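You operate a simulated robot arm through the tools that you are given. There is no shell and no other tool.

You are at the controls of a simulated robot arm. One attempt, no reset.

JOB
Measure the docked blue-band battery's ohms; charge it only if it is sound.
Fine: to 0.20 , charge it to 100%; higher, no charge and its cap on. It stays docked; dial off after.
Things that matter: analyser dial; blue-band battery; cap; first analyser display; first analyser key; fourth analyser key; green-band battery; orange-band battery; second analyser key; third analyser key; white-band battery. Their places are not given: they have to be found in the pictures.

Only the result counts: the job must be done as asked and must still hold three seconds after the hand-in. Knocking over, shifting, dropping, spilling or breaking anything else fails it. A push-on lid holds only when it is set on centred and level and pressed home; a screw cap is set on level and turned clockwise until tight.

ROBOT AND FRAMES
A 7-joint arm with a fingered hand, fixed in place. Base frame: the origin is at the foot of the arm, x ahead of it, y to its left, z up; the work surface is at about z = 0.823. Readings come in m, degrees, newtons and seconds.
Its first joint turns from -166.0 to 166.0 degrees. Payload 3.7 kg.
The tool frame sits at the grasp point between the pads (the TCP): z along the fingers, y along the line on which they close. The tips reach 0.025 m beyond it. The gripper opens to 0.088 m. The gripper's body begins 0.029 m behind the TCP. The gripper is a hand of 5 fingers: y runs from the thumb to the fingers, the wrist lies at [-0.013, -0.106, -0.174] in the tool frame.
Orientation is that of the tool frame in the base frame, as [roll, pitch, yaw] about the fixed x, y, z axes, in that order (R = Rz(yaw) Ry(pitch) Rx(roll)). With the fingers straight down and the wrist toward the robot, the tool's x, y and z point along [0, 1, 0], [1, 0, 0] and [0, 0, -1] of the base frame.

CONTROLS
- The arm moves only by the tool send_rows. Its argument "deltas" is one flat list of numbers, 6 for each row, row after row: the shift along the tool's x, y, z in mm, then the turn, a rotation vector about the tool's x, y, z in degrees. In form: [tx, ty, tz, wx, wy, wz, tx, ty, tz, wx, wy, wz, ...]. A call has 1 to 20 rows; each row shifts and turns the commanded pose from where the row before left it, along the tool's axes as they then stand. Rows are played at 5 a second. More than 0.05 m and 8.6 degrees between two rows, and nothing of the call is played. Where a pose cannot be reached the arm comes as near as it can. A force on the tool above 40 N (or 10 N above the force at the start of the call, whichever is more), or a blocked arm, ends the call early, and 0.2 s more pass. In this call time passes only in rows, and 0.2 s behind the last. It gives the time, the measured TCP pose, the force on the tool (base axes), the opening and the grip force at its end, in the units of the frame above (readings bear some noise), with the torque about the TCP (base axes, N m) and any sound that the robot's microphone picked up.
- Cameras (640 x 400 px; columns grow to the right, rows downward): "scene" is fixed at [0.0507, 0.4987, 1.4638]; the picture's right is [0.23, -0.97, 0.00], its down [-0.59, -0.14, -0.80] and it looks along [0.78, 0.18, -0.60] (base axes); focal length 280 px, centre (320, 200). "wrist" rides on the gripper at [0.059, -0.079, -0.105] in the tool frame; the picture's right is [-0.73, 0.32, -0.61], its down [-0.62, -0.68, 0.38] and it looks along [-0.29, 0.66, 0.70] (tool axes); focal length 234 px, centre (320, 200).
- camera(camera): a new picture of that camera. It takes no simulated time.
- move_fingers(index, middle, ring, little, thumb_bend, thumb_turn): sets how far each is bent, from 0 (flat) to 1 (curled in); at 0.3 the hand is open as for a grip, at 0.7 the pads meet at the TCP. One left out holds its place. A second passes; each finger stops where it meets its share of the squeeze, and holds until it gets a number again. It is the only way to open and close the hand. It gives what a move gives, with no picture; readings hold the bend of each and the force on index, middle, ring, little, thumb and palm. thumb_turn goes from beside the hand (0) to across from the fingers (1), as for a grip.
- probe_pixels(camera, pixels): for up to 12 pixels [column, row] of the newest picture of that camera ("zoom" is the newest enlarged one), the place [x, y, z] in the base frame of the surface seen there, good to about 0.002 m. It takes no simulated time.
- close_up(camera, box): a new picture of the part [left, top, right, bottom] of that camera's present view, enlarged. It takes no simulated time.
- close_job(): hands the job in; it is judged then, once.

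Open the gripper and draw the arm clear of the work before you hand the job in, unless the task says otherwise.

The tools are called after "Request:" by a JSON object that holds its "op" and its "data". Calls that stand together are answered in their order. send_rows: Moves the arm, as the interface text tells. Its arguments: {"type":"object","properties":{"deltas":{"type":"array"}},"required":["deltas"]} The other tools are called the same way: move_fingers (index, middle, ring, little, thumb_bend, thumb_turn) moves the fingers one by one; camera (camera) takes a picture; probe_pixels (camera, pixels) gives the place of the surface under pixels of a picture; close_up (camera, box) takes an enlarged picture of a part of a camera's view; close_job () hands the job in.

At the start:

```text
time: 0.0
tool_pos: [0.4328, 0.4833, 1.1844]
ee_rot: [180.0, 0.0, 90.0]
wrist_force: [0.6, 0.5, -0.1]
moment: [-0.02, -0.02, 0.0]
finger_gap: 0.0875
gripper_force: 0.0
shape: jaw
bend: [0.3, 0.3, 0.3, 0.3, 0.3, 0.98]
finger forces: [0.0, 0.0, 0.0, 0.0, 0.1, 0.0]
```

scene: 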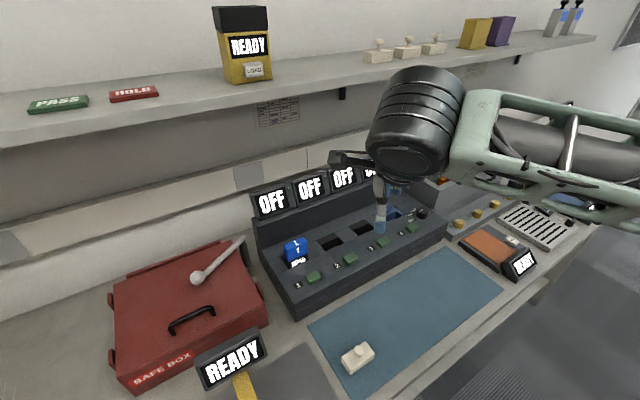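
wrist: 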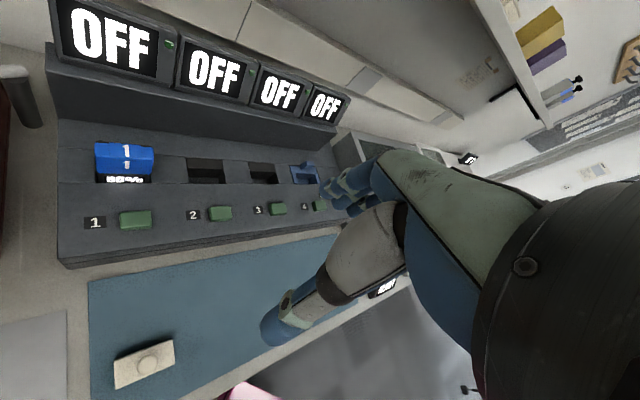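

I see the analyser with four displays reading OFF, a blue battery in slot 1 around (295,250) and the arm blocking part of the view. I take close-ups of the analyser and surroundings.

Request:
{"op": "close_up", "data": {"camera": "scene", "box": [240, 150, 460, 320]}}

Request:
{"op": "close_up", "data": {"camera": "wrist", "box": [50, 120, 350, 280]}}

Request:
{"op": "close_up", "data": {"camera": "scene", "box": [400, 150, 640, 300]}}

Request:
{"op": "close_up", "data": {"camera": "scene", "box": [200, 0, 640, 130]}}

Request:
{"op": "close_up", "data": {"camera": "scene", "box": [90, 230, 410, 400]}}

```text
2.35 times, centred on (350, 235) of scene
```

zoom: 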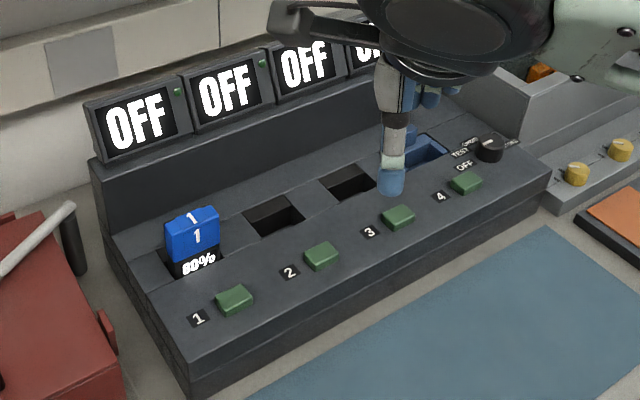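

```text
2.13 times, centred on (200, 200) of wrist
```

zoom: 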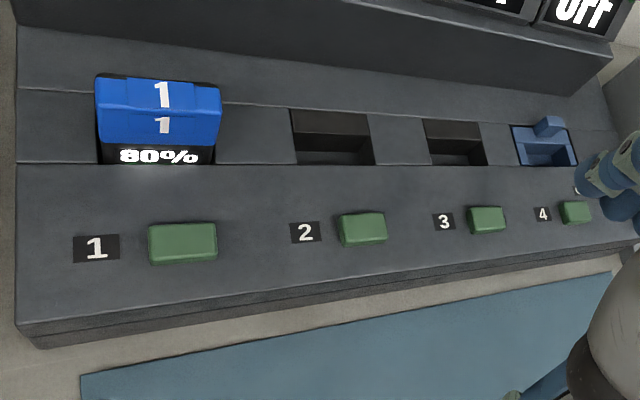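

```text
2.67 times, centred on (520, 225) of scene
```

zoom: 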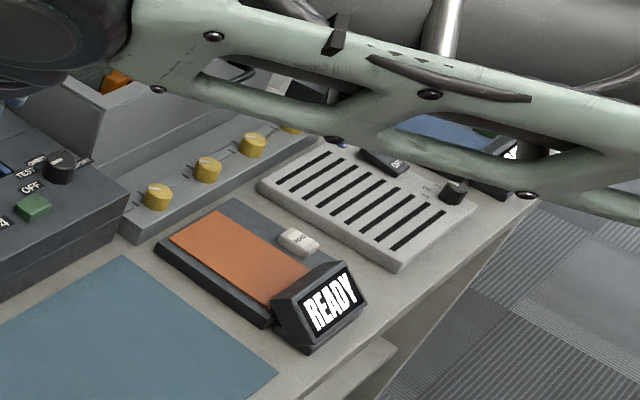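

```text
1.45 times, centred on (420, 65) of scene
```

zoom: 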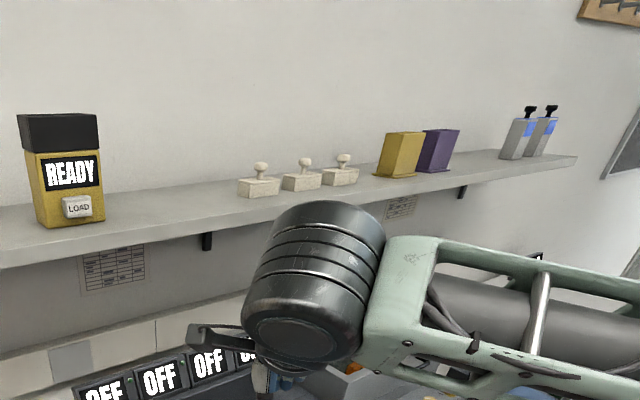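

```text
2.00 times, centred on (250, 315) of scene
```

zoom: 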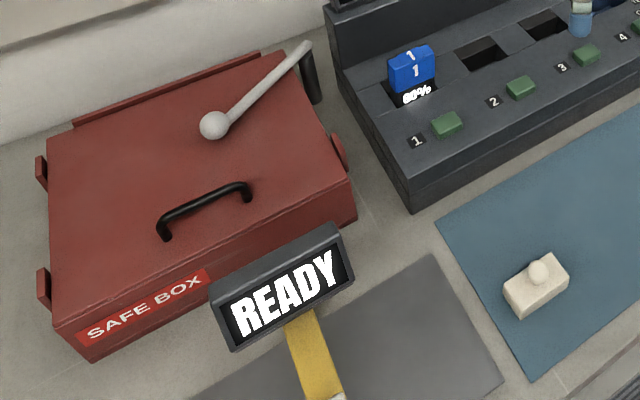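

The analyser dial is at about (422,213) with labels OFF/TEST/...; slot 1 holds a blue item reading 80%. I probe key points in the scene picture.

Request:
{"op": "probe_pixels", "data": {"camera": "scene", "pixels": [[296, 246], [298, 263], [313, 277], [350, 258], [383, 242], [411, 228], [421, 213], [334, 242], [360, 228], [270, 203], [357, 356], [300, 310]]}}

Request:
{"op": "close_up", "data": {"camera": "scene", "box": [260, 220, 340, 290]}}

Request:
{"op": "close_up", "data": {"camera": "scene", "box": [370, 180, 450, 240]}}

Request:
{"op": "close_up", "data": {"camera": "wrist", "box": [80, 130, 180, 200]}}

Request:
{"op": "close_up", "data": {"camera": "wrist", "box": [240, 120, 360, 220]}}

```text
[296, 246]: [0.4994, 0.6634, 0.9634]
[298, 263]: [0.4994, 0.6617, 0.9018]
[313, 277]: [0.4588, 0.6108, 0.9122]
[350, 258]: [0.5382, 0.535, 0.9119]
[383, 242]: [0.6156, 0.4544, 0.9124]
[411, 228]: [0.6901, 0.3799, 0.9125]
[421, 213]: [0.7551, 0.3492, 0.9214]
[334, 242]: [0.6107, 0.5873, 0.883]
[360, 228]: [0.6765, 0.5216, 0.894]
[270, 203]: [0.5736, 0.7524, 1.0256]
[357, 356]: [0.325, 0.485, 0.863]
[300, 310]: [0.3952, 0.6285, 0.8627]
```

```text
5.71 times, centred on (300, 255) of scene
```

zoom: 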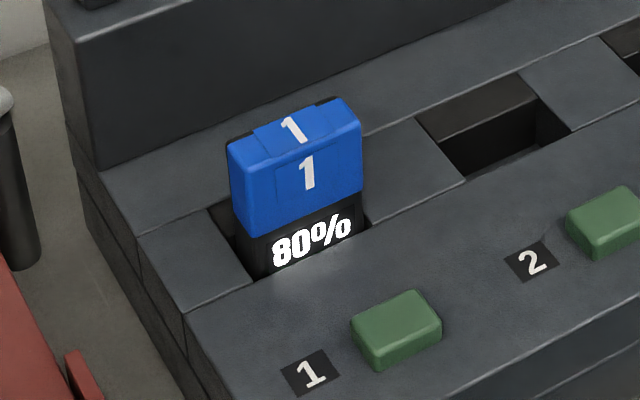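

```text
6.67 times, centred on (410, 210) of scene
```

zoom: 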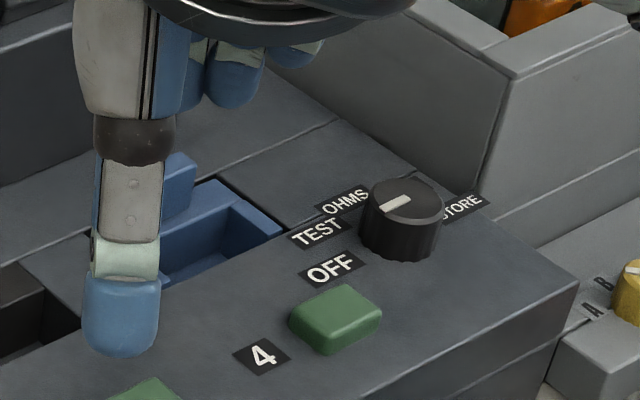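

```text
5.71 times, centred on (130, 165) of wrist
```

zoom: 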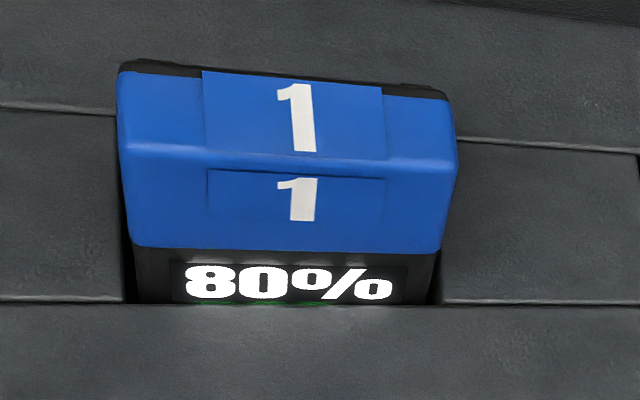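

```text
4.00 times, centred on (300, 170) of wrist
```

zoom: 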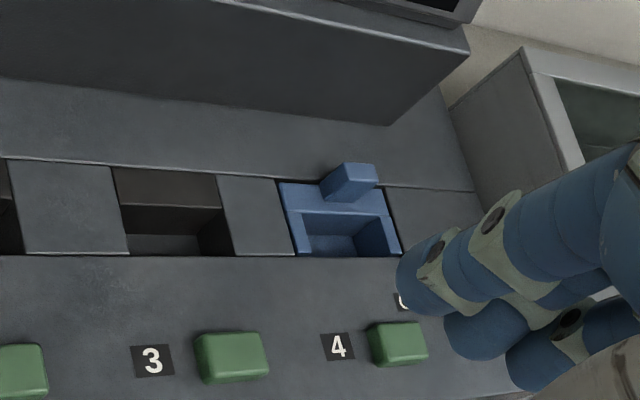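

The dial is set at OFF (labels OFF, TEST, OHMS, …, STORE around it), and the arm hides part of the bench. I shift the hand to the right (tool −x) to clear the scene view.

Request:
{"op": "send_rows", "data": {"deltas": [-45, 0, 0, 0, 0, 0, -45, 0, 0, 0, 0, 0, -45, 0, 0, 0, 0, 0, -45, 0, 0, 0, 0, 0, -45, 0, 0, 0, 0, 0, -45, 0, 0, 0, 0, 0, -45, 0, 0, 0, 0, 0, -45, 0, 0, 0, 0, 0]}}

Request:
{"op": "camera", "data": {"camera": "scene"}}

Request:
{"op": "camera", "data": {"camera": "wrist"}}

```text
time: 1.8
tool_pos: [0.4332, 0.1232, 1.1871]
ee_rot: [180.0, 0.0, 90.1]
wrist_force: [0.6, 0.4, -1.3]
moment: [0.01, 0.01, -0.02]
finger_gap: 0.0874
gripper_force: 0.0
shape: jaw
bend: [0.3, 0.3, 0.3, 0.3, 0.3, 0.98]
finger forces: [0.1, 0.1, 0.0, 0.0, 0.0, 0.0]
```

```text
taken
```

scene: 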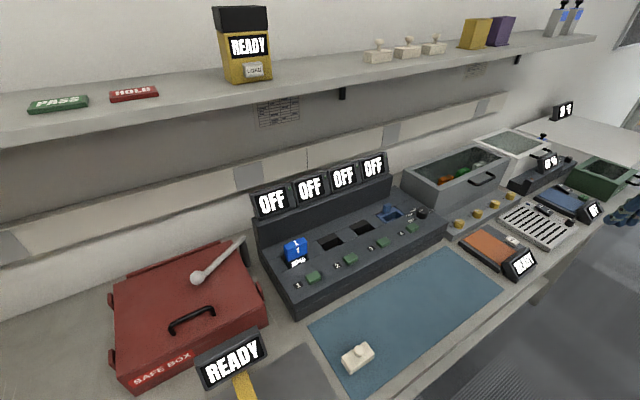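

```text
taken
```

wrist: 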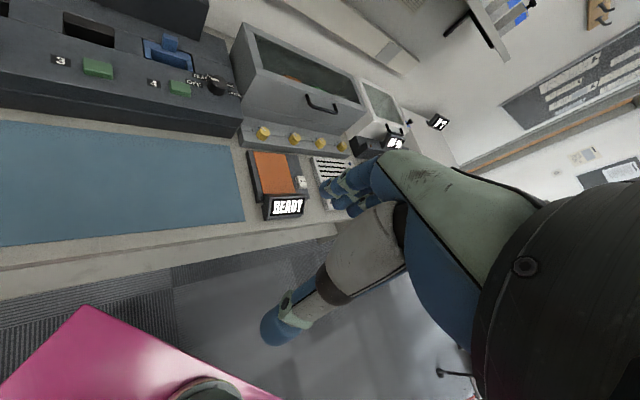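

The bench is now in view: a bin at (455,178) with orange/other items, the white box at (355,357), a safe box, etc. I zoom in on the dial, the bin, and the remaining areas to find the batteries and cap.

Request:
{"op": "close_up", "data": {"camera": "scene", "box": [370, 185, 450, 245]}}

Request:
{"op": "close_up", "data": {"camera": "scene", "box": [395, 140, 535, 225]}}

Request:
{"op": "close_up", "data": {"camera": "scene", "box": [480, 90, 640, 200]}}

Request:
{"op": "close_up", "data": {"camera": "wrist", "box": [130, 30, 290, 130]}}

Request:
{"op": "close_up", "data": {"camera": "scene", "box": [450, 180, 610, 290]}}

Request:
{"op": "close_up", "data": {"camera": "scene", "box": [310, 310, 410, 400]}}

Request:
{"op": "close_up", "data": {"camera": "scene", "box": [350, 0, 600, 100]}}

```text
6.67 times, centred on (410, 215) of scene
```

zoom: 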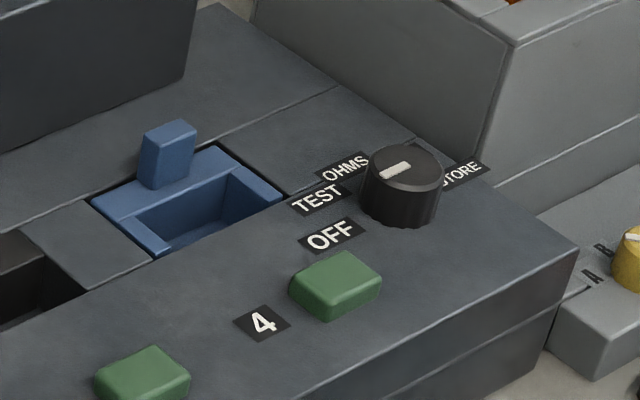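

```text
4.57 times, centred on (465, 182) of scene
```

zoom: 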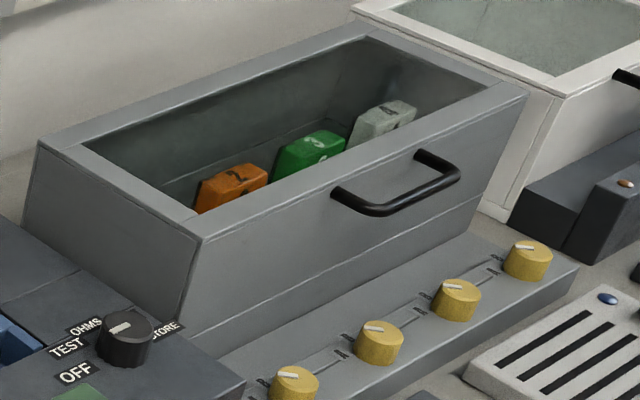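

```text
3.64 times, centred on (560, 145) of scene
```

zoom: 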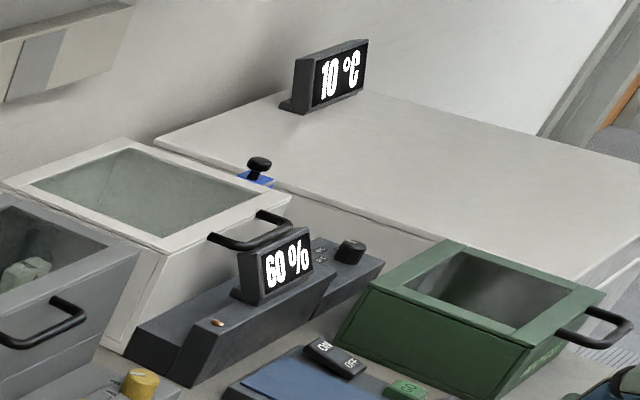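

```text
4.00 times, centred on (210, 80) of wrist
```

zoom: 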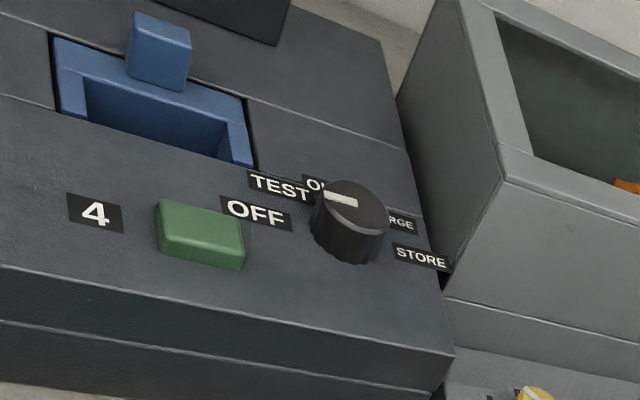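

```text
3.64 times, centred on (530, 235) of scene
```

zoom: 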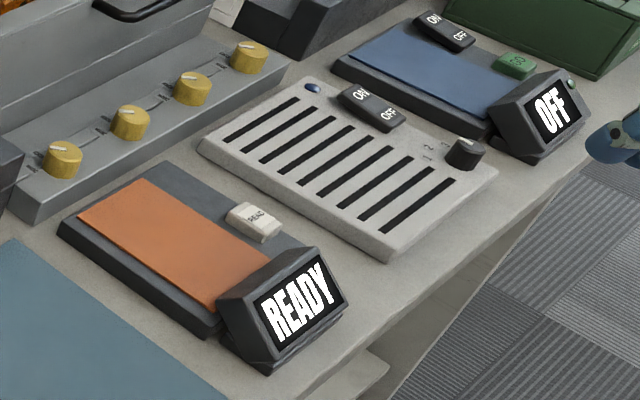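

```text
4.44 times, centred on (360, 355) of scene
```

zoom: 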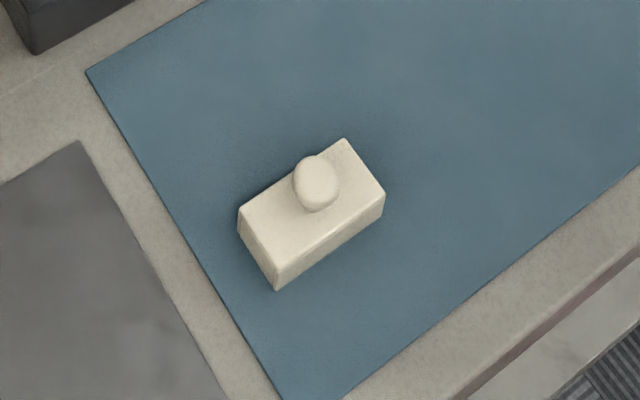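

```text
2.56 times, centred on (475, 50) of scene
```

zoom: 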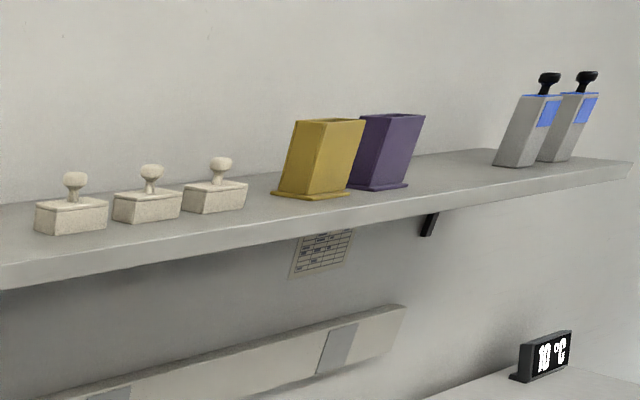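

The cream block with a knob at (357,356) on the mat looks like the cap; three other batteries lie in the bin. The dial positions appear to be OFF/TEST/OHMS/CHARGE/STORE. I probe the dial and labels in a zoom.

Request:
{"op": "close_up", "data": {"camera": "scene", "box": [395, 195, 443, 225]}}

```text
13.33 times, centred on (419, 210) of scene
```

zoom: 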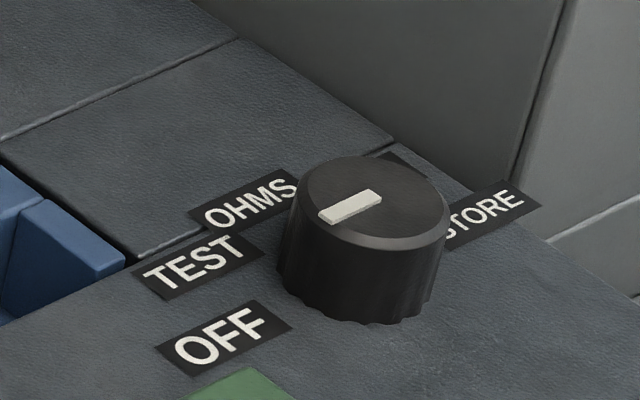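

Request:
{"op": "probe_pixels", "data": {"camera": "zoom", "pixels": [[325, 218], [378, 195], [378, 200], [310, 200], [435, 200], [222, 338], [196, 265], [252, 203], [485, 215], [360, 318], [285, 270], [390, 158]]}}

```text
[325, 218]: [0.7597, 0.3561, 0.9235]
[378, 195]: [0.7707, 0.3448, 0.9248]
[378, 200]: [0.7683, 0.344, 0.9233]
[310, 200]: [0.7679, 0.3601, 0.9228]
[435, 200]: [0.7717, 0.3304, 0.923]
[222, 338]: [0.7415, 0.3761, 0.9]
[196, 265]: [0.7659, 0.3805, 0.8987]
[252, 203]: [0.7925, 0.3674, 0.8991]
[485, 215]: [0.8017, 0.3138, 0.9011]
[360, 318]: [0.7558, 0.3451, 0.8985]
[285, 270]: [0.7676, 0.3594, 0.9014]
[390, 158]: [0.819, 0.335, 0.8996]
```

The dial is around (0.770, 0.3445) with the mark at OFF (pointing along the analyser's left). Now I probe the bin edges near the dial, and the hand's fingertips in the wrist picture to learn their geometry.

Request:
{"op": "probe_pixels", "data": {"camera": "wrist", "pixels": [[272, 330], [290, 310], [330, 195], [350, 205], [360, 210], [345, 185], [375, 195], [370, 170], [340, 260], [400, 250]]}}

Request:
{"op": "probe_pixels", "data": {"camera": "scene", "pixels": [[403, 172], [438, 192], [440, 210], [470, 170], [480, 152], [508, 160], [447, 236], [436, 217], [391, 210], [384, 206], [393, 208], [459, 223]]}}

Request:
{"op": "close_up", "data": {"camera": "wrist", "box": [240, 140, 440, 360]}}

```text
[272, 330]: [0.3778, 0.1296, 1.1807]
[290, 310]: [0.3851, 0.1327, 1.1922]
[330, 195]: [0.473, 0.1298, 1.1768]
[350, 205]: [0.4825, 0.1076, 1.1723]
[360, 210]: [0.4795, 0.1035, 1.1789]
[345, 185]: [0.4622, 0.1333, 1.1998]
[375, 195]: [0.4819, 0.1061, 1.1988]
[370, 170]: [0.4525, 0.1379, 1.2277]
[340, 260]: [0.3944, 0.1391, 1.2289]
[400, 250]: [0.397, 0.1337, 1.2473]
```

```text
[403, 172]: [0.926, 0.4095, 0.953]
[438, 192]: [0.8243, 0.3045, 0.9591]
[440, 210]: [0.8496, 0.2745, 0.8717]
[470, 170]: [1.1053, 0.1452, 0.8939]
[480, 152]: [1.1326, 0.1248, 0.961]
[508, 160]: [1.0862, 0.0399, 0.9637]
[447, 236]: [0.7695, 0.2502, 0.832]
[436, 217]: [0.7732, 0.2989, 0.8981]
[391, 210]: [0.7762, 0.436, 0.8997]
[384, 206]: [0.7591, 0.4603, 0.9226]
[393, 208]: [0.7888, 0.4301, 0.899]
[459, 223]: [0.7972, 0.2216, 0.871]
```

```text
1.82 times, centred on (340, 250) of wrist
```

zoom: 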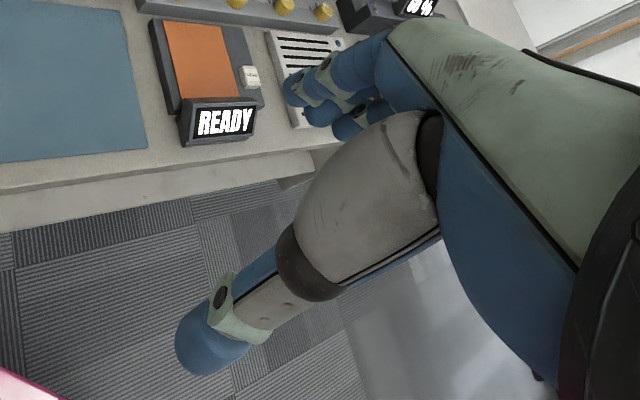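

The index finger opposes the thumb at tool x≈0, with the other fingers stacked toward tool −x. I curl middle/ring/little out of the way and narrow thumb and index to see the pinch pose.

Request:
{"op": "move_fingers", "data": {"index": 0.45, "middle": 1.0, "ring": 1.0, "little": 1.0, "thumb_bend": 0.45, "thumb_turn": 1.0}}

Request:
{"op": "camera", "data": {"camera": "wrist"}}

Request:
{"op": "camera", "data": {"camera": "scene"}}

```text
time: 2.8
tool_pos: [0.4326, 0.1238, 1.1868]
ee_rot: [179.9, 0.0, 90.0]
wrist_force: [0.0, -0.5, -0.6]
moment: [0.01, -0.02, -0.01]
finger_gap: 0.053
gripper_force: 0.2
shape: fingers
bend: [0.45, 1.0, 1.0, 1.0, 0.45, 0.99]
finger forces: [0.0, 0.1, 0.0, 0.1, 0.1, 0.0]
```

```text
taken
```

wrist: 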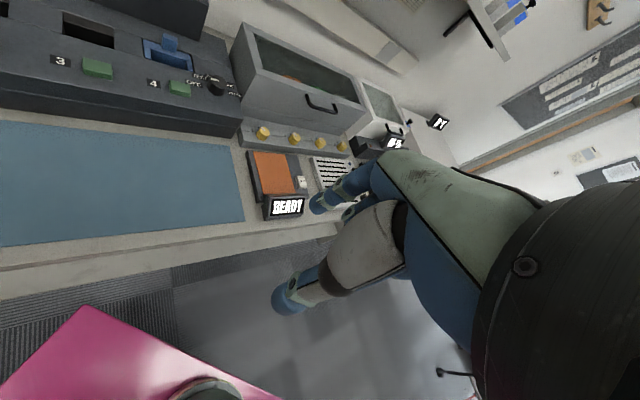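

```text
taken
```

scene: 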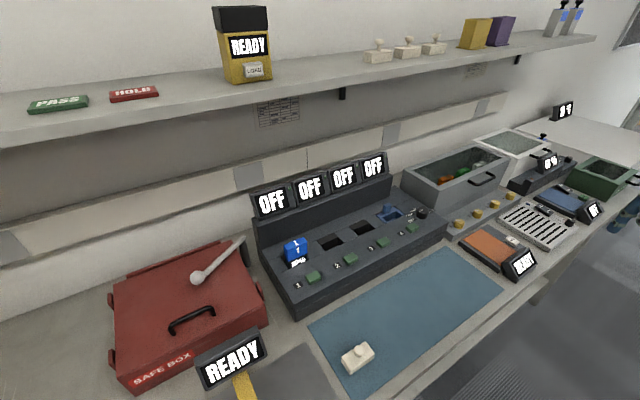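

The gap is now 53 mm with the other fingers curled. I probe the thumb tip (283,300) and index tip (318,205) to confirm their place relative to the TCP.

Request:
{"op": "probe_pixels", "data": {"camera": "wrist", "pixels": [[283, 298], [300, 285], [320, 203], [318, 210], [335, 190], [350, 212], [345, 215], [360, 195]]}}

Request:
{"op": "close_up", "data": {"camera": "wrist", "box": [260, 150, 420, 320]}}

```text
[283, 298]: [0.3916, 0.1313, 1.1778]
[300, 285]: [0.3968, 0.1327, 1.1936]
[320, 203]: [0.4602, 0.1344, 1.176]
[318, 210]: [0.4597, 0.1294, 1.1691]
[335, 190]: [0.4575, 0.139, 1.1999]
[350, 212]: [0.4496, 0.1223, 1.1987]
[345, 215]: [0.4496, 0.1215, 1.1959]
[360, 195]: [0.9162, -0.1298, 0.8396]
```

```text
2.35 times, centred on (340, 235) of wrist
```

zoom: 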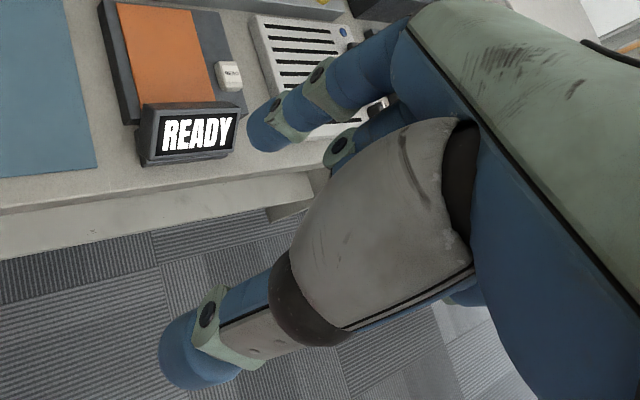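

The pinch geometry is centred on the TCP. Before moving in I probe the shelf edge and the display panel positions for clearance.

Request:
{"op": "probe_pixels", "data": {"camera": "scene", "pixels": [[343, 88], [450, 60], [250, 100], [590, 42], [100, 125], [373, 165], [343, 175], [309, 187], [390, 178], [400, 200], [240, 85], [270, 250]]}}

```text
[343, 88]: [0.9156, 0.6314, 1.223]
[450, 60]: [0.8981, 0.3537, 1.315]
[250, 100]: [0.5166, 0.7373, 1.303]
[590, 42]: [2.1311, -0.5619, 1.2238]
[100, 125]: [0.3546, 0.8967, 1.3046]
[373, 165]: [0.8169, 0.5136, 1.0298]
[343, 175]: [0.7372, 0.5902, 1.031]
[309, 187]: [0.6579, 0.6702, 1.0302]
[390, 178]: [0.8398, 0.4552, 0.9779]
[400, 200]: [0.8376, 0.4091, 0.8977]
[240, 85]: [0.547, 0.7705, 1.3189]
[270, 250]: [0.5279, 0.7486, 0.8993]
```

The shelf front lies about 0.10 m behind the dial (at z≈1.30) and the bin corner at (0.824,0.3045), top 0.96, so I approach the dial at yaw 90 (wrist toward the robot). I go above it to about z = 1.0.

Request:
{"op": "send_rows", "data": {"deltas": [27.6, 42, 0, 0, 0, 0, 27.6, 42, 0, 0, 0, 0, 27.6, 42, 0, 0, 0, 0, 27.6, 42, 0, 0, 0, 0, 27.6, 42, 0, 0, 0, 0, 27.6, 42, 0, 0, 0, 0, 27.6, 42, 0, 0, 0, 0, 27.6, 42, 0, 0, 0, 0, 0, 0, 40, 0, 0, 0, 0, 0, 40, 0, 0, 0, 0, 0, 40, 0, 0, 0, 0, 0, 40, 0, 0, 0]}}

Request:
{"op": "camera", "data": {"camera": "scene"}}

Request:
{"op": "camera", "data": {"camera": "wrist"}}

```text
refused: row 1 steps farther than a row can; nothing moved
```

```text
taken
```

scene: 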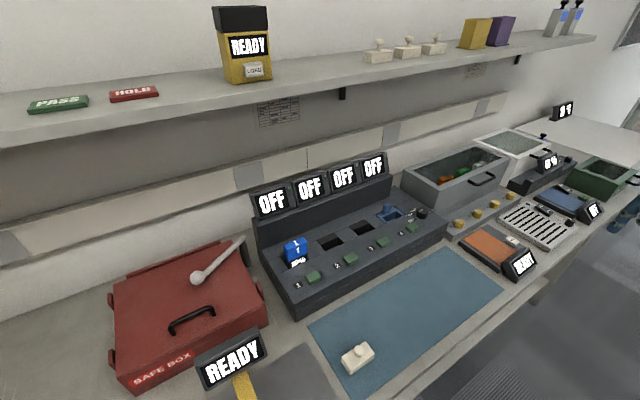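

```text
taken
```

wrist: 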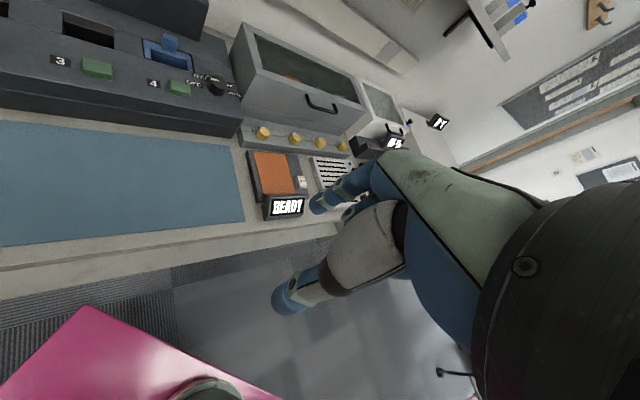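

The step was just over 50 mm; nothing moved. I split the same path into smaller rows.

Request:
{"op": "send_rows", "data": {"deltas": [24.5, 37.3, 0, 0, 0, 0, 24.5, 37.3, 0, 0, 0, 0, 24.5, 37.3, 0, 0, 0, 0, 24.5, 37.3, 0, 0, 0, 0, 24.5, 37.3, 0, 0, 0, 0, 24.5, 37.3, 0, 0, 0, 0, 24.5, 37.3, 0, 0, 0, 0, 24.5, 37.3, 0, 0, 0, 0, 24.5, 37.3, 0, 0, 0, 0, 0, 0, 40, 0, 0, 0, 0, 0, 40, 0, 0, 0, 0, 0, 40, 0, 0, 0, 0, 0, 40, 0, 0, 0]}}

Request:
{"op": "camera", "data": {"camera": "scene"}}

Request:
{"op": "camera", "data": {"camera": "wrist"}}

```text
time: 5.6
tool_pos: [0.7671, 0.3435, 1.0252]
ee_rot: [179.9, 0.0, 90.0]
wrist_force: [0.0, -0.5, 0.0]
moment: [0.04, 0.03, -0.03]
finger_gap: 0.0528
gripper_force: 0.1
shape: fingers
bend: [0.45, 1.0, 1.0, 1.0, 0.45, 0.99]
finger forces: [0.1, 0.1, 0.0, 0.1, 0.0, 0.0]
```

```text
taken
```

scene: 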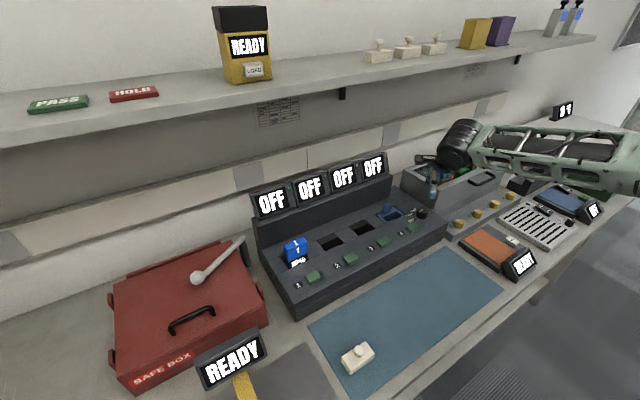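

```text
taken
```

wrist: 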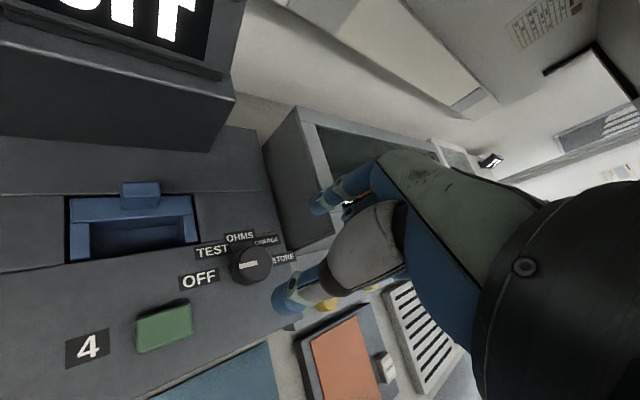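

The TCP is above the dial (0.767, 0.3435). I zoom in on the dial from the wrist camera to confirm the mark and probe the knob centre again.

Request:
{"op": "close_up", "data": {"camera": "wrist", "box": [170, 220, 310, 310]}}

Request:
{"op": "probe_pixels", "data": {"camera": "wrist", "pixels": [[252, 260], [233, 262], [270, 258], [252, 250], [252, 271], [240, 265], [198, 281], [212, 251], [238, 238], [265, 240], [284, 257], [256, 285]]}}

Request:
{"op": "close_up", "data": {"camera": "scene", "box": [395, 140, 495, 230]}}

```text
4.44 times, centred on (240, 265) of wrist
```

zoom: 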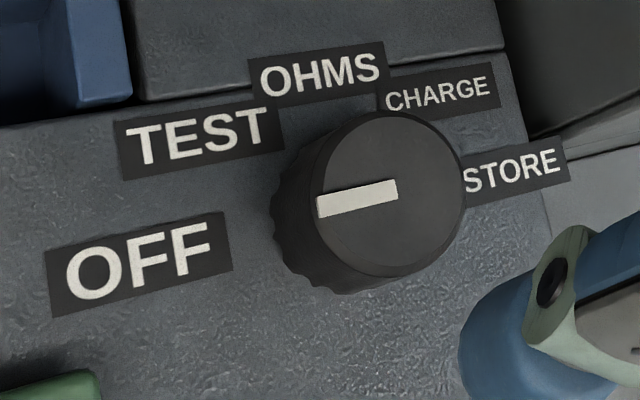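

```text
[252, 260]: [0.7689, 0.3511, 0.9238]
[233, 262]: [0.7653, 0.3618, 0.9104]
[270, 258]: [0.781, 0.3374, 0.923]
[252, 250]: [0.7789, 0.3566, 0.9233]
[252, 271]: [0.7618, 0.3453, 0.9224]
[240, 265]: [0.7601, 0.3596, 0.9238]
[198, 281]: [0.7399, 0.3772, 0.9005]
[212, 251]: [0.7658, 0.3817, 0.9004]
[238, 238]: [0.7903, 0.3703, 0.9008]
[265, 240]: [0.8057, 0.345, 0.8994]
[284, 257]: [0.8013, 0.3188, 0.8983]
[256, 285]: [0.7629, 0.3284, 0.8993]
```

```text
4.44 times, centred on (445, 185) of scene
```

zoom: 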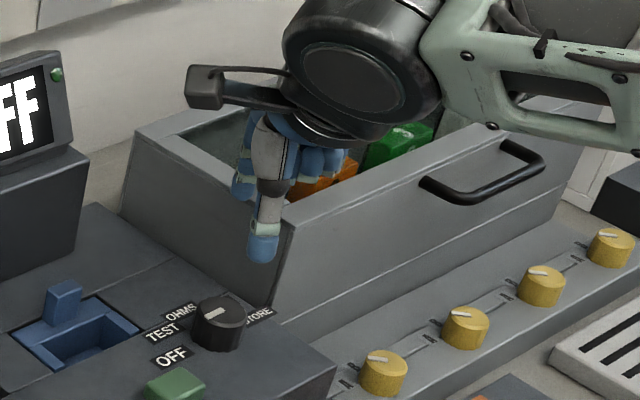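

The knob centre comes out near (0.7695, 0.3465), top 0.923. I correct by ~2 mm and lower the TCP to about z = 0.930, watching force.

Request:
{"op": "send_rows", "data": {"deltas": [2.5, 1.5, 30, 0, 0, 0, 0, 0, 25, 0, 0, 0, 0, 0, 15, 0, 0, 0, 0, 0, 10, 0, 0, 0, 0, 0, 8, 0, 0, 0, 0, 0, 6, 0, 0, 0]}}

Request:
{"op": "camera", "data": {"camera": "wrist"}}

Request:
{"op": "close_up", "data": {"camera": "scene", "box": [380, 160, 480, 240]}}

```text
time: 7.0
tool_pos: [0.7701, 0.347, 0.9296]
ee_rot: [-180.0, 0.1, 90.0]
wrist_force: [0.1, 0.8, -0.1]
moment: [0.02, -0.04, 0.0]
finger_gap: 0.0528
gripper_force: 0.1
shape: fingers
bend: [0.45, 1.0, 1.0, 1.0, 0.45, 0.99]
finger forces: [0.0, 0.0, 0.0, 0.1, 0.0, 0.0]
```

```text
taken
```

wrist: 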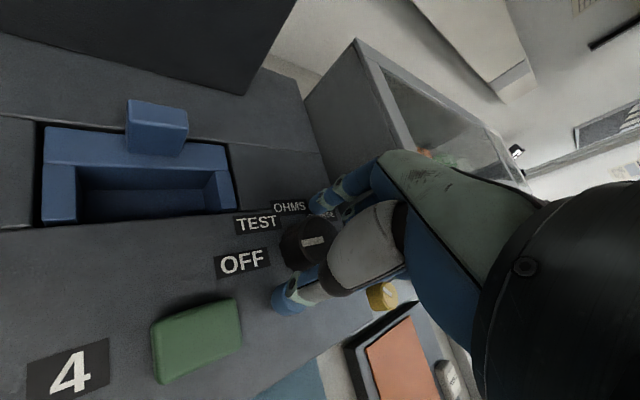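

```text
5.00 times, centred on (430, 200) of scene
```

zoom: 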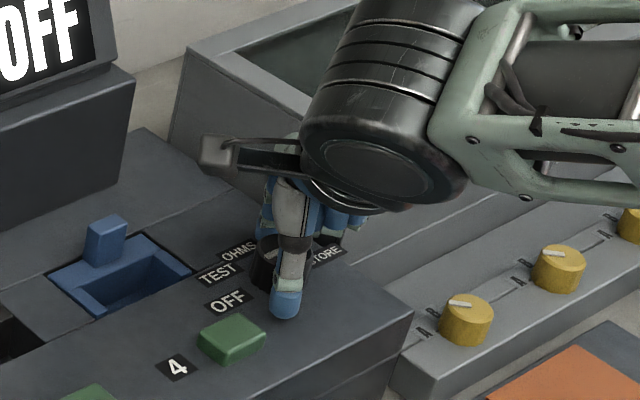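

Thumb and index straddle the dial. I close them onto the knob.

Request:
{"op": "move_fingers", "data": {"index": 0.65, "thumb_bend": 0.65}}

Request:
{"op": "close_up", "data": {"camera": "wrist", "box": [200, 150, 420, 330]}}

```text
time: 8.0
tool_pos: [0.7689, 0.3475, 0.9292]
ee_rot: [179.9, -0.1, 89.9]
wrist_force: [0.2, 0.7, -0.8]
moment: [0.04, -0.03, 0.01]
finger_gap: 0.026
gripper_force: 4.7
shape: fingers
bend: [0.56, 1.0, 1.0, 1.0, 0.59, 1.0]
finger forces: [4.6, 0.0, 0.0, 0.0, 4.3, 0.0]
```

```text
2.22 times, centred on (310, 240) of wrist
```

zoom: 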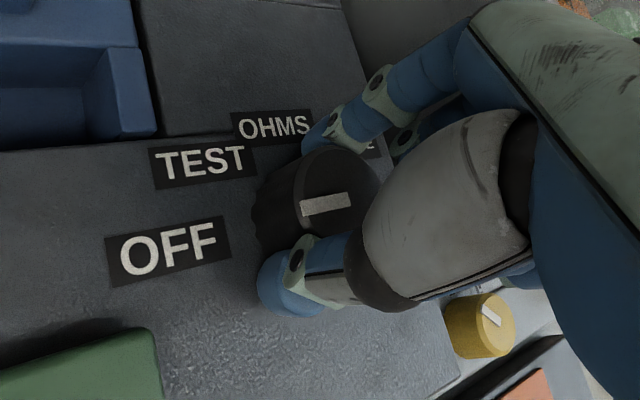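

Both fingers hold the knob (≈4.5 N each). I turn clockwise 45° (positive about tool z) and check the mark.

Request:
{"op": "send_rows", "data": {"deltas": [0, 0, 0, 0, 0, 7.5, 0, 0, 0, 0, 0, 7.5, 0, 0, 0, 0, 0, 7.5, 0, 0, 0, 0, 0, 7.5, 0, 0, 0, 0, 0, 7.5, 0, 0, 0, 0, 0, 7.5]}}

Request:
{"op": "camera", "data": {"camera": "wrist"}}

Request:
{"op": "camera", "data": {"camera": "scene"}}

Request:
{"op": "close_up", "data": {"camera": "scene", "box": [380, 160, 480, 240]}}

```text
time: 9.4
tool_pos: [0.7695, 0.347, 0.9299]
ee_rot: [-180.0, -0.1, 44.9]
wrist_force: [2.4, 2.2, -3.0]
moment: [0.04, -0.03, -0.03]
finger_gap: 0.0262
gripper_force: 5.2
shape: fingers
bend: [0.57, 1.0, 1.0, 1.0, 0.59, 1.0]
finger forces: [5.4, 0.0, 0.0, 0.0, 4.6, 0.1]
```

```text
taken
```

wrist: 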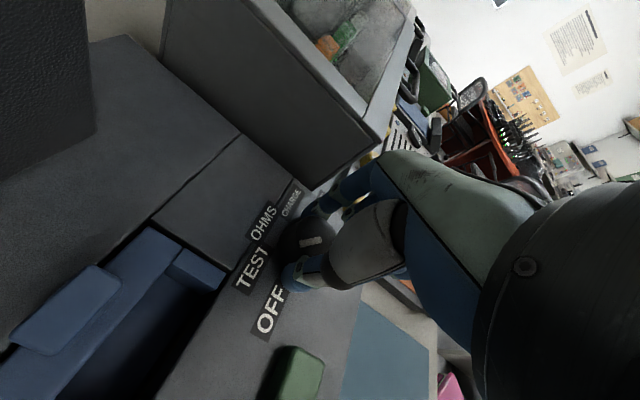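

```text
taken
```

scene: 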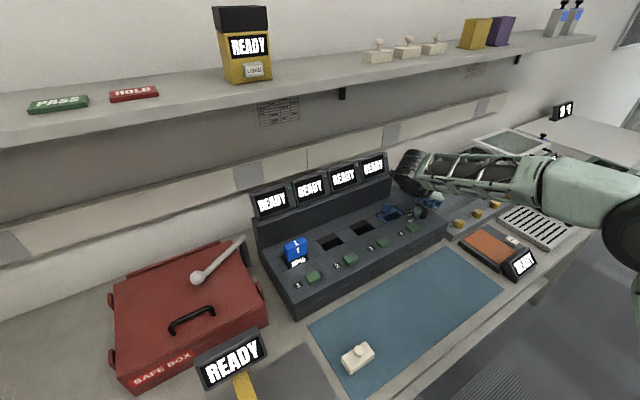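

```text
5.00 times, centred on (430, 200) of scene
```

zoom: 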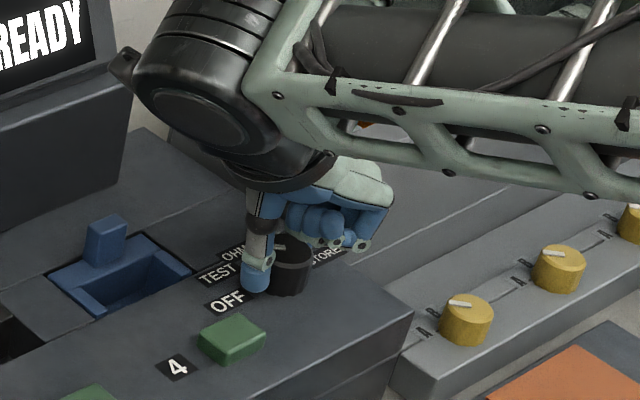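

All displays now read READY (TEST position), so the dial turns with the hand. I release, turn the hand back 45°, and regrip for the next step to OHMS.

Request:
{"op": "move_fingers", "data": {"index": 0.45, "thumb_bend": 0.45}}

Request:
{"op": "send_rows", "data": {"deltas": [0, 0, 0, 0, 0, -7.5, 0, 0, 0, 0, 0, -7.5, 0, 0, 0, 0, 0, -7.5, 0, 0, 0, 0, 0, -7.5, 0, 0, 0, 0, 0, -7.5, 0, 0, 0, 0, 0, -7.5]}}

Request:
{"op": "move_fingers", "data": {"index": 0.65, "thumb_bend": 0.65}}

Request:
{"op": "close_up", "data": {"camera": "wrist", "box": [200, 150, 420, 330]}}

Request:
{"op": "close_up", "data": {"camera": "scene", "box": [240, 140, 480, 290]}}

```text
time: 10.4
tool_pos: [0.769, 0.3478, 0.9309]
ee_rot: [179.9, 0.0, 45.0]
wrist_force: [0.6, 0.1, 0.0]
moment: [0.02, -0.01, 0.03]
finger_gap: 0.052
gripper_force: 0.0
shape: fingers
bend: [0.45, 1.0, 1.0, 1.0, 0.45, 0.99]
finger forces: [0.0, 0.0, 0.0, 0.0, 0.0, 0.1]
```

```text
time: 11.8
tool_pos: [0.769, 0.3468, 0.9297]
ee_rot: [180.0, -0.1, 90.2]
wrist_force: [0.2, -1.2, -0.5]
moment: [-0.04, 0.0, 0.02]
finger_gap: 0.052
gripper_force: 0.0
shape: fingers
bend: [0.45, 1.0, 1.0, 1.0, 0.45, 0.99]
finger forces: [0.1, 0.0, 0.0, 0.0, 0.0, 0.0]
```

```text
time: 12.8
tool_pos: [0.7688, 0.3461, 0.9303]
ee_rot: [180.0, 0.0, 90.0]
wrist_force: [0.0, 1.1, -0.9]
moment: [0.03, -0.05, -0.05]
finger_gap: 0.0268
gripper_force: 4.4
shape: fingers
bend: [0.56, 1.0, 1.0, 1.0, 0.58, 1.0]
finger forces: [5.0, 0.1, 0.0, 0.0, 4.3, 0.0]
```

```text
2.22 times, centred on (310, 240) of wrist
```

zoom: 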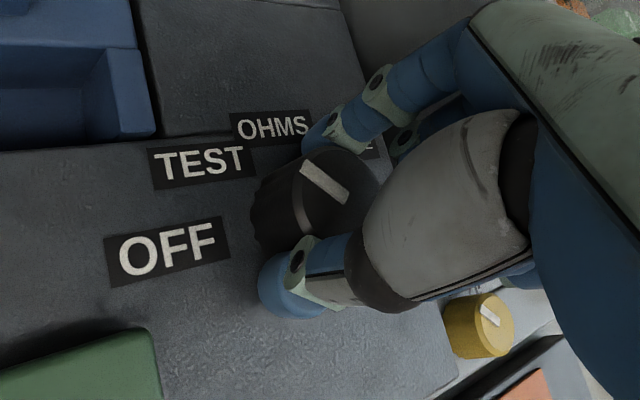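

```text
2.67 times, centred on (360, 215) of scene
```

zoom: 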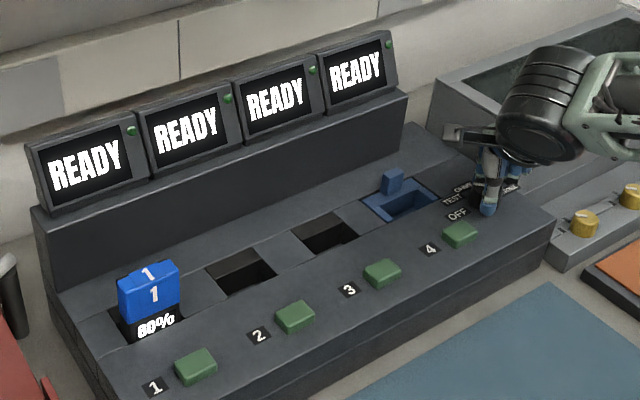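

The mark has moved 45° (TEST), and the knob is gripped again. I turn another 45° clockwise to OHMS.

Request:
{"op": "send_rows", "data": {"deltas": [0, 0, 0, 0, 0, 7.5, 0, 0, 0, 0, 0, 7.5, 0, 0, 0, 0, 0, 7.5, 0, 0, 0, 0, 0, 7.5, 0, 0, 0, 0, 0, 7.5, 0, 0, 0, 0, 0, 7.5]}}

Request:
{"op": "move_fingers", "data": {"index": 0.45, "thumb_bend": 0.45}}

Request:
{"op": "close_up", "data": {"camera": "wrist", "box": [200, 150, 420, 330]}}

Request:
{"op": "close_up", "data": {"camera": "scene", "box": [240, 140, 480, 290]}}

```text
time: 14.2
tool_pos: [0.77, 0.3461, 0.9306]
ee_rot: [-180.0, 0.1, 44.9]
wrist_force: [1.7, 2.3, 0.0]
moment: [0.05, -0.04, -0.04]
finger_gap: 0.0269
gripper_force: 5.2
shape: fingers
bend: [0.57, 1.0, 1.0, 1.0, 0.58, 1.0]
finger forces: [4.9, 0.0, 0.0, 0.1, 5.3, 0.1]
```

```text
time: 15.2
tool_pos: [0.7681, 0.3468, 0.9306]
ee_rot: [180.0, 0.0, 45.0]
wrist_force: [-0.4, 0.4, -0.9]
moment: [0.03, 0.02, 0.0]
finger_gap: 0.0523
gripper_force: 0.1
shape: fingers
bend: [0.45, 1.0, 1.0, 1.0, 0.45, 0.99]
finger forces: [0.1, 0.0, 0.0, 0.0, 0.1, 0.0]
```

```text
2.22 times, centred on (310, 240) of wrist
```

zoom: 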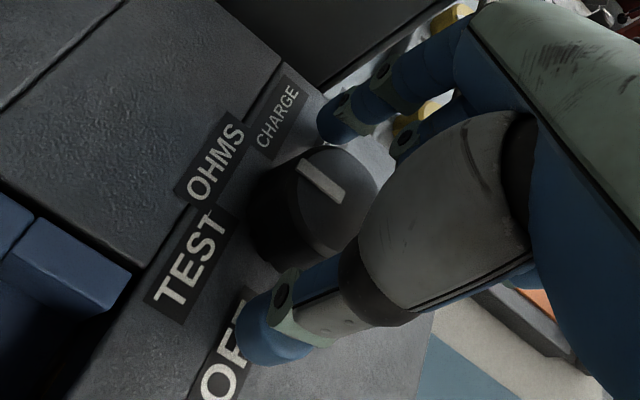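

```text
2.67 times, centred on (360, 215) of scene
```

zoom: 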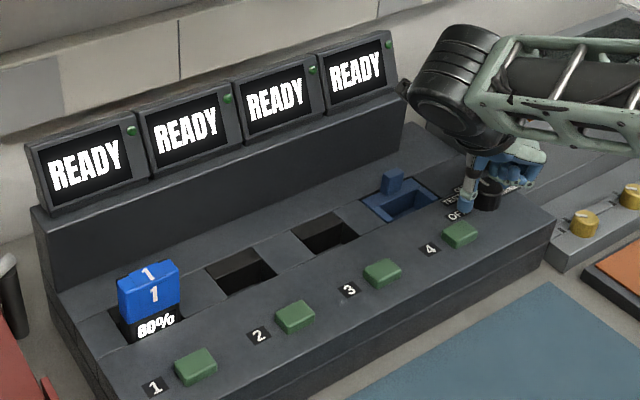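

The displays stay at READY. I probe the mark ends on the knob to verify it's pointing at OHMS.

Request:
{"op": "close_up", "data": {"camera": "wrist", "box": [280, 200, 340, 250]}}

```text
8.00 times, centred on (310, 225) of wrist
```

zoom: 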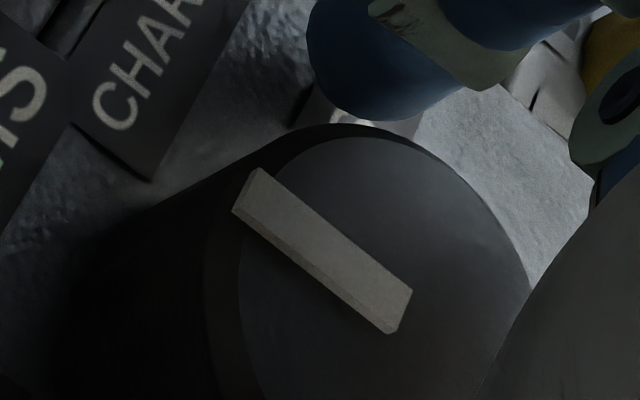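

Request:
{"op": "probe_pixels", "data": {"camera": "zoom", "pixels": [[255, 190], [395, 300], [330, 245], [120, 95], [400, 250], [480, 290]]}}

```text
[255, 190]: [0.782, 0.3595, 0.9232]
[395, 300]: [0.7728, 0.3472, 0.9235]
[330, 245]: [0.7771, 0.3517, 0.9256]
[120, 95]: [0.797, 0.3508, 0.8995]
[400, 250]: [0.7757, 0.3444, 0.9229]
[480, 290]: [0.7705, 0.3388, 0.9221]
```

The mark points along about 45–53° in the base, i.e. at OHMS. I lift off, return to yaw 90, and probe key 1 precisely while there.

Request:
{"op": "send_rows", "data": {"deltas": [0, 0, -20, 0, 0, 0, 0, 0, -40, 0, 0, 0, 0, 0, -40, 0, 0, 0, 0, 0, -40, 0, 0, -7.5, 0, 0, -30, 0, 0, -7.5, 0, 0, 0, 0, 0, -7.5, 0, 0, 0, 0, 0, -7.5, 0, 0, 0, 0, 0, -7.5, 0, 0, 0, 0, 0, -7.5]}}

Request:
{"op": "close_up", "data": {"camera": "scene", "box": [270, 225, 350, 295]}}

```text
time: 17.2
tool_pos: [0.7699, 0.3456, 1.1003]
ee_rot: [180.0, 0.0, 90.1]
wrist_force: [0.2, 0.1, 0.0]
moment: [0.0, 0.03, 0.0]
finger_gap: 0.0521
gripper_force: 0.0
shape: fingers
bend: [0.45, 1.0, 1.0, 1.0, 0.45, 0.99]
finger forces: [0.0, 0.1, 0.0, 0.0, 0.0, 0.0]
```

```text
5.71 times, centred on (310, 260) of scene
```

zoom: 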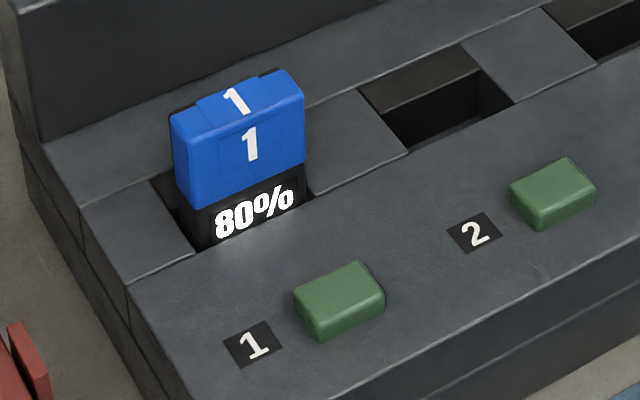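

Request:
{"op": "probe_pixels", "data": {"camera": "zoom", "pixels": [[337, 292], [300, 300], [355, 266], [380, 293], [318, 318], [240, 100], [170, 120], [300, 80], [280, 72], [252, 350], [210, 215], [300, 165]]}}

Request:
{"op": "close_up", "data": {"camera": "scene", "box": [395, 195, 443, 225]}}

```text
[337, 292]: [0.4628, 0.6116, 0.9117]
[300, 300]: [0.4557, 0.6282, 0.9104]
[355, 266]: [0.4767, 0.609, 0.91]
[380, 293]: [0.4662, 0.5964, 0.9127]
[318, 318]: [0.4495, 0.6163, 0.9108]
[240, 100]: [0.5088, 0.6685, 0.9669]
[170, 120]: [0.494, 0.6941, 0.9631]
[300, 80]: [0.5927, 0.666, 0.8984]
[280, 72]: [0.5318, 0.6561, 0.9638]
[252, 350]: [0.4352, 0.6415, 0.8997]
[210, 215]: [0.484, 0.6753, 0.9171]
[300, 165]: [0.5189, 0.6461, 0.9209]
```

```text
13.33 times, centred on (419, 210) of scene
```

zoom: 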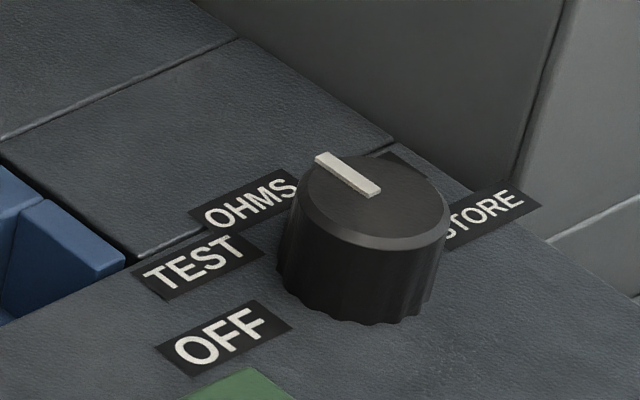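

The dial mark clearly points back at OHMS. Key 1's top centre is about (0.463, 0.6115, 0.911). I close thumb and index into a pressing tip and move above key 1 at z≈1.10.

Request:
{"op": "move_fingers", "data": {"index": 0.7, "thumb_bend": 0.7}}

Request:
{"op": "send_rows", "data": {"deltas": [26.5, -30.7, 0, 0, 0, 0, 26.5, -30.7, 0, 0, 0, 0, 26.5, -30.7, 0, 0, 0, 0, 26.5, -30.7, 0, 0, 0, 0, 26.5, -30.7, 0, 0, 0, 0, 26.5, -30.7, 0, 0, 0, 0, 26.5, -30.7, 0, 0, 0, 0, 26.5, -30.7, 0, 0, 0, 0, 26.5, -30.7, 0, 0, 0, 0, 26.5, -30.7, 0, 0, 0, 0]}}

Request:
{"op": "camera", "data": {"camera": "scene"}}

Request:
{"op": "camera", "data": {"camera": "wrist"}}

```text
time: 18.2
tool_pos: [0.7693, 0.3462, 1.0991]
ee_rot: [-179.9, 0.0, 90.0]
wrist_force: [0.3, -0.2, 0.6]
moment: [0.0, -0.02, 0.01]
finger_gap: 0.0
gripper_force: 0.0
shape: fingers
bend: [0.7, 1.0, 1.0, 1.0, 0.7, 1.0]
finger forces: [0.1, 0.1, 0.0, 0.0, 0.0, 0.0]
```

```text
time: 20.4
tool_pos: [0.4605, 0.6133, 1.1007]
ee_rot: [180.0, -0.1, 89.8]
wrist_force: [-0.6, 0.7, -0.6]
moment: [0.01, 0.03, 0.01]
finger_gap: 0.0002
gripper_force: 0.0
shape: fingers
bend: [0.7, 1.0, 1.0, 1.0, 0.7, 1.0]
finger forces: [0.0, 0.1, 0.0, 0.1, 0.1, 0.0]
```

```text
taken
```

scene: 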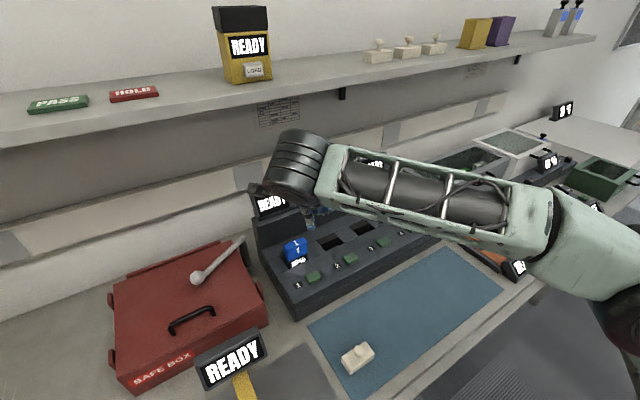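

```text
taken
```

wrist: 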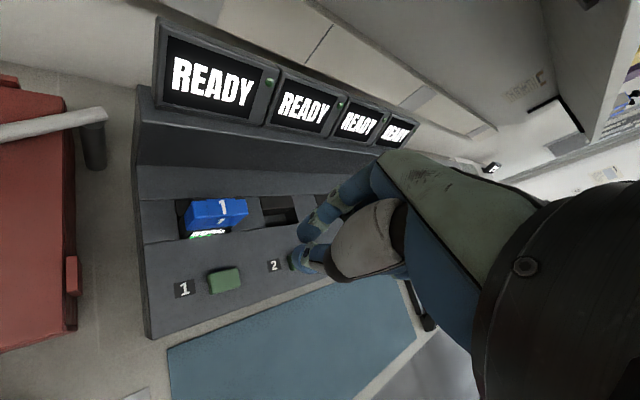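

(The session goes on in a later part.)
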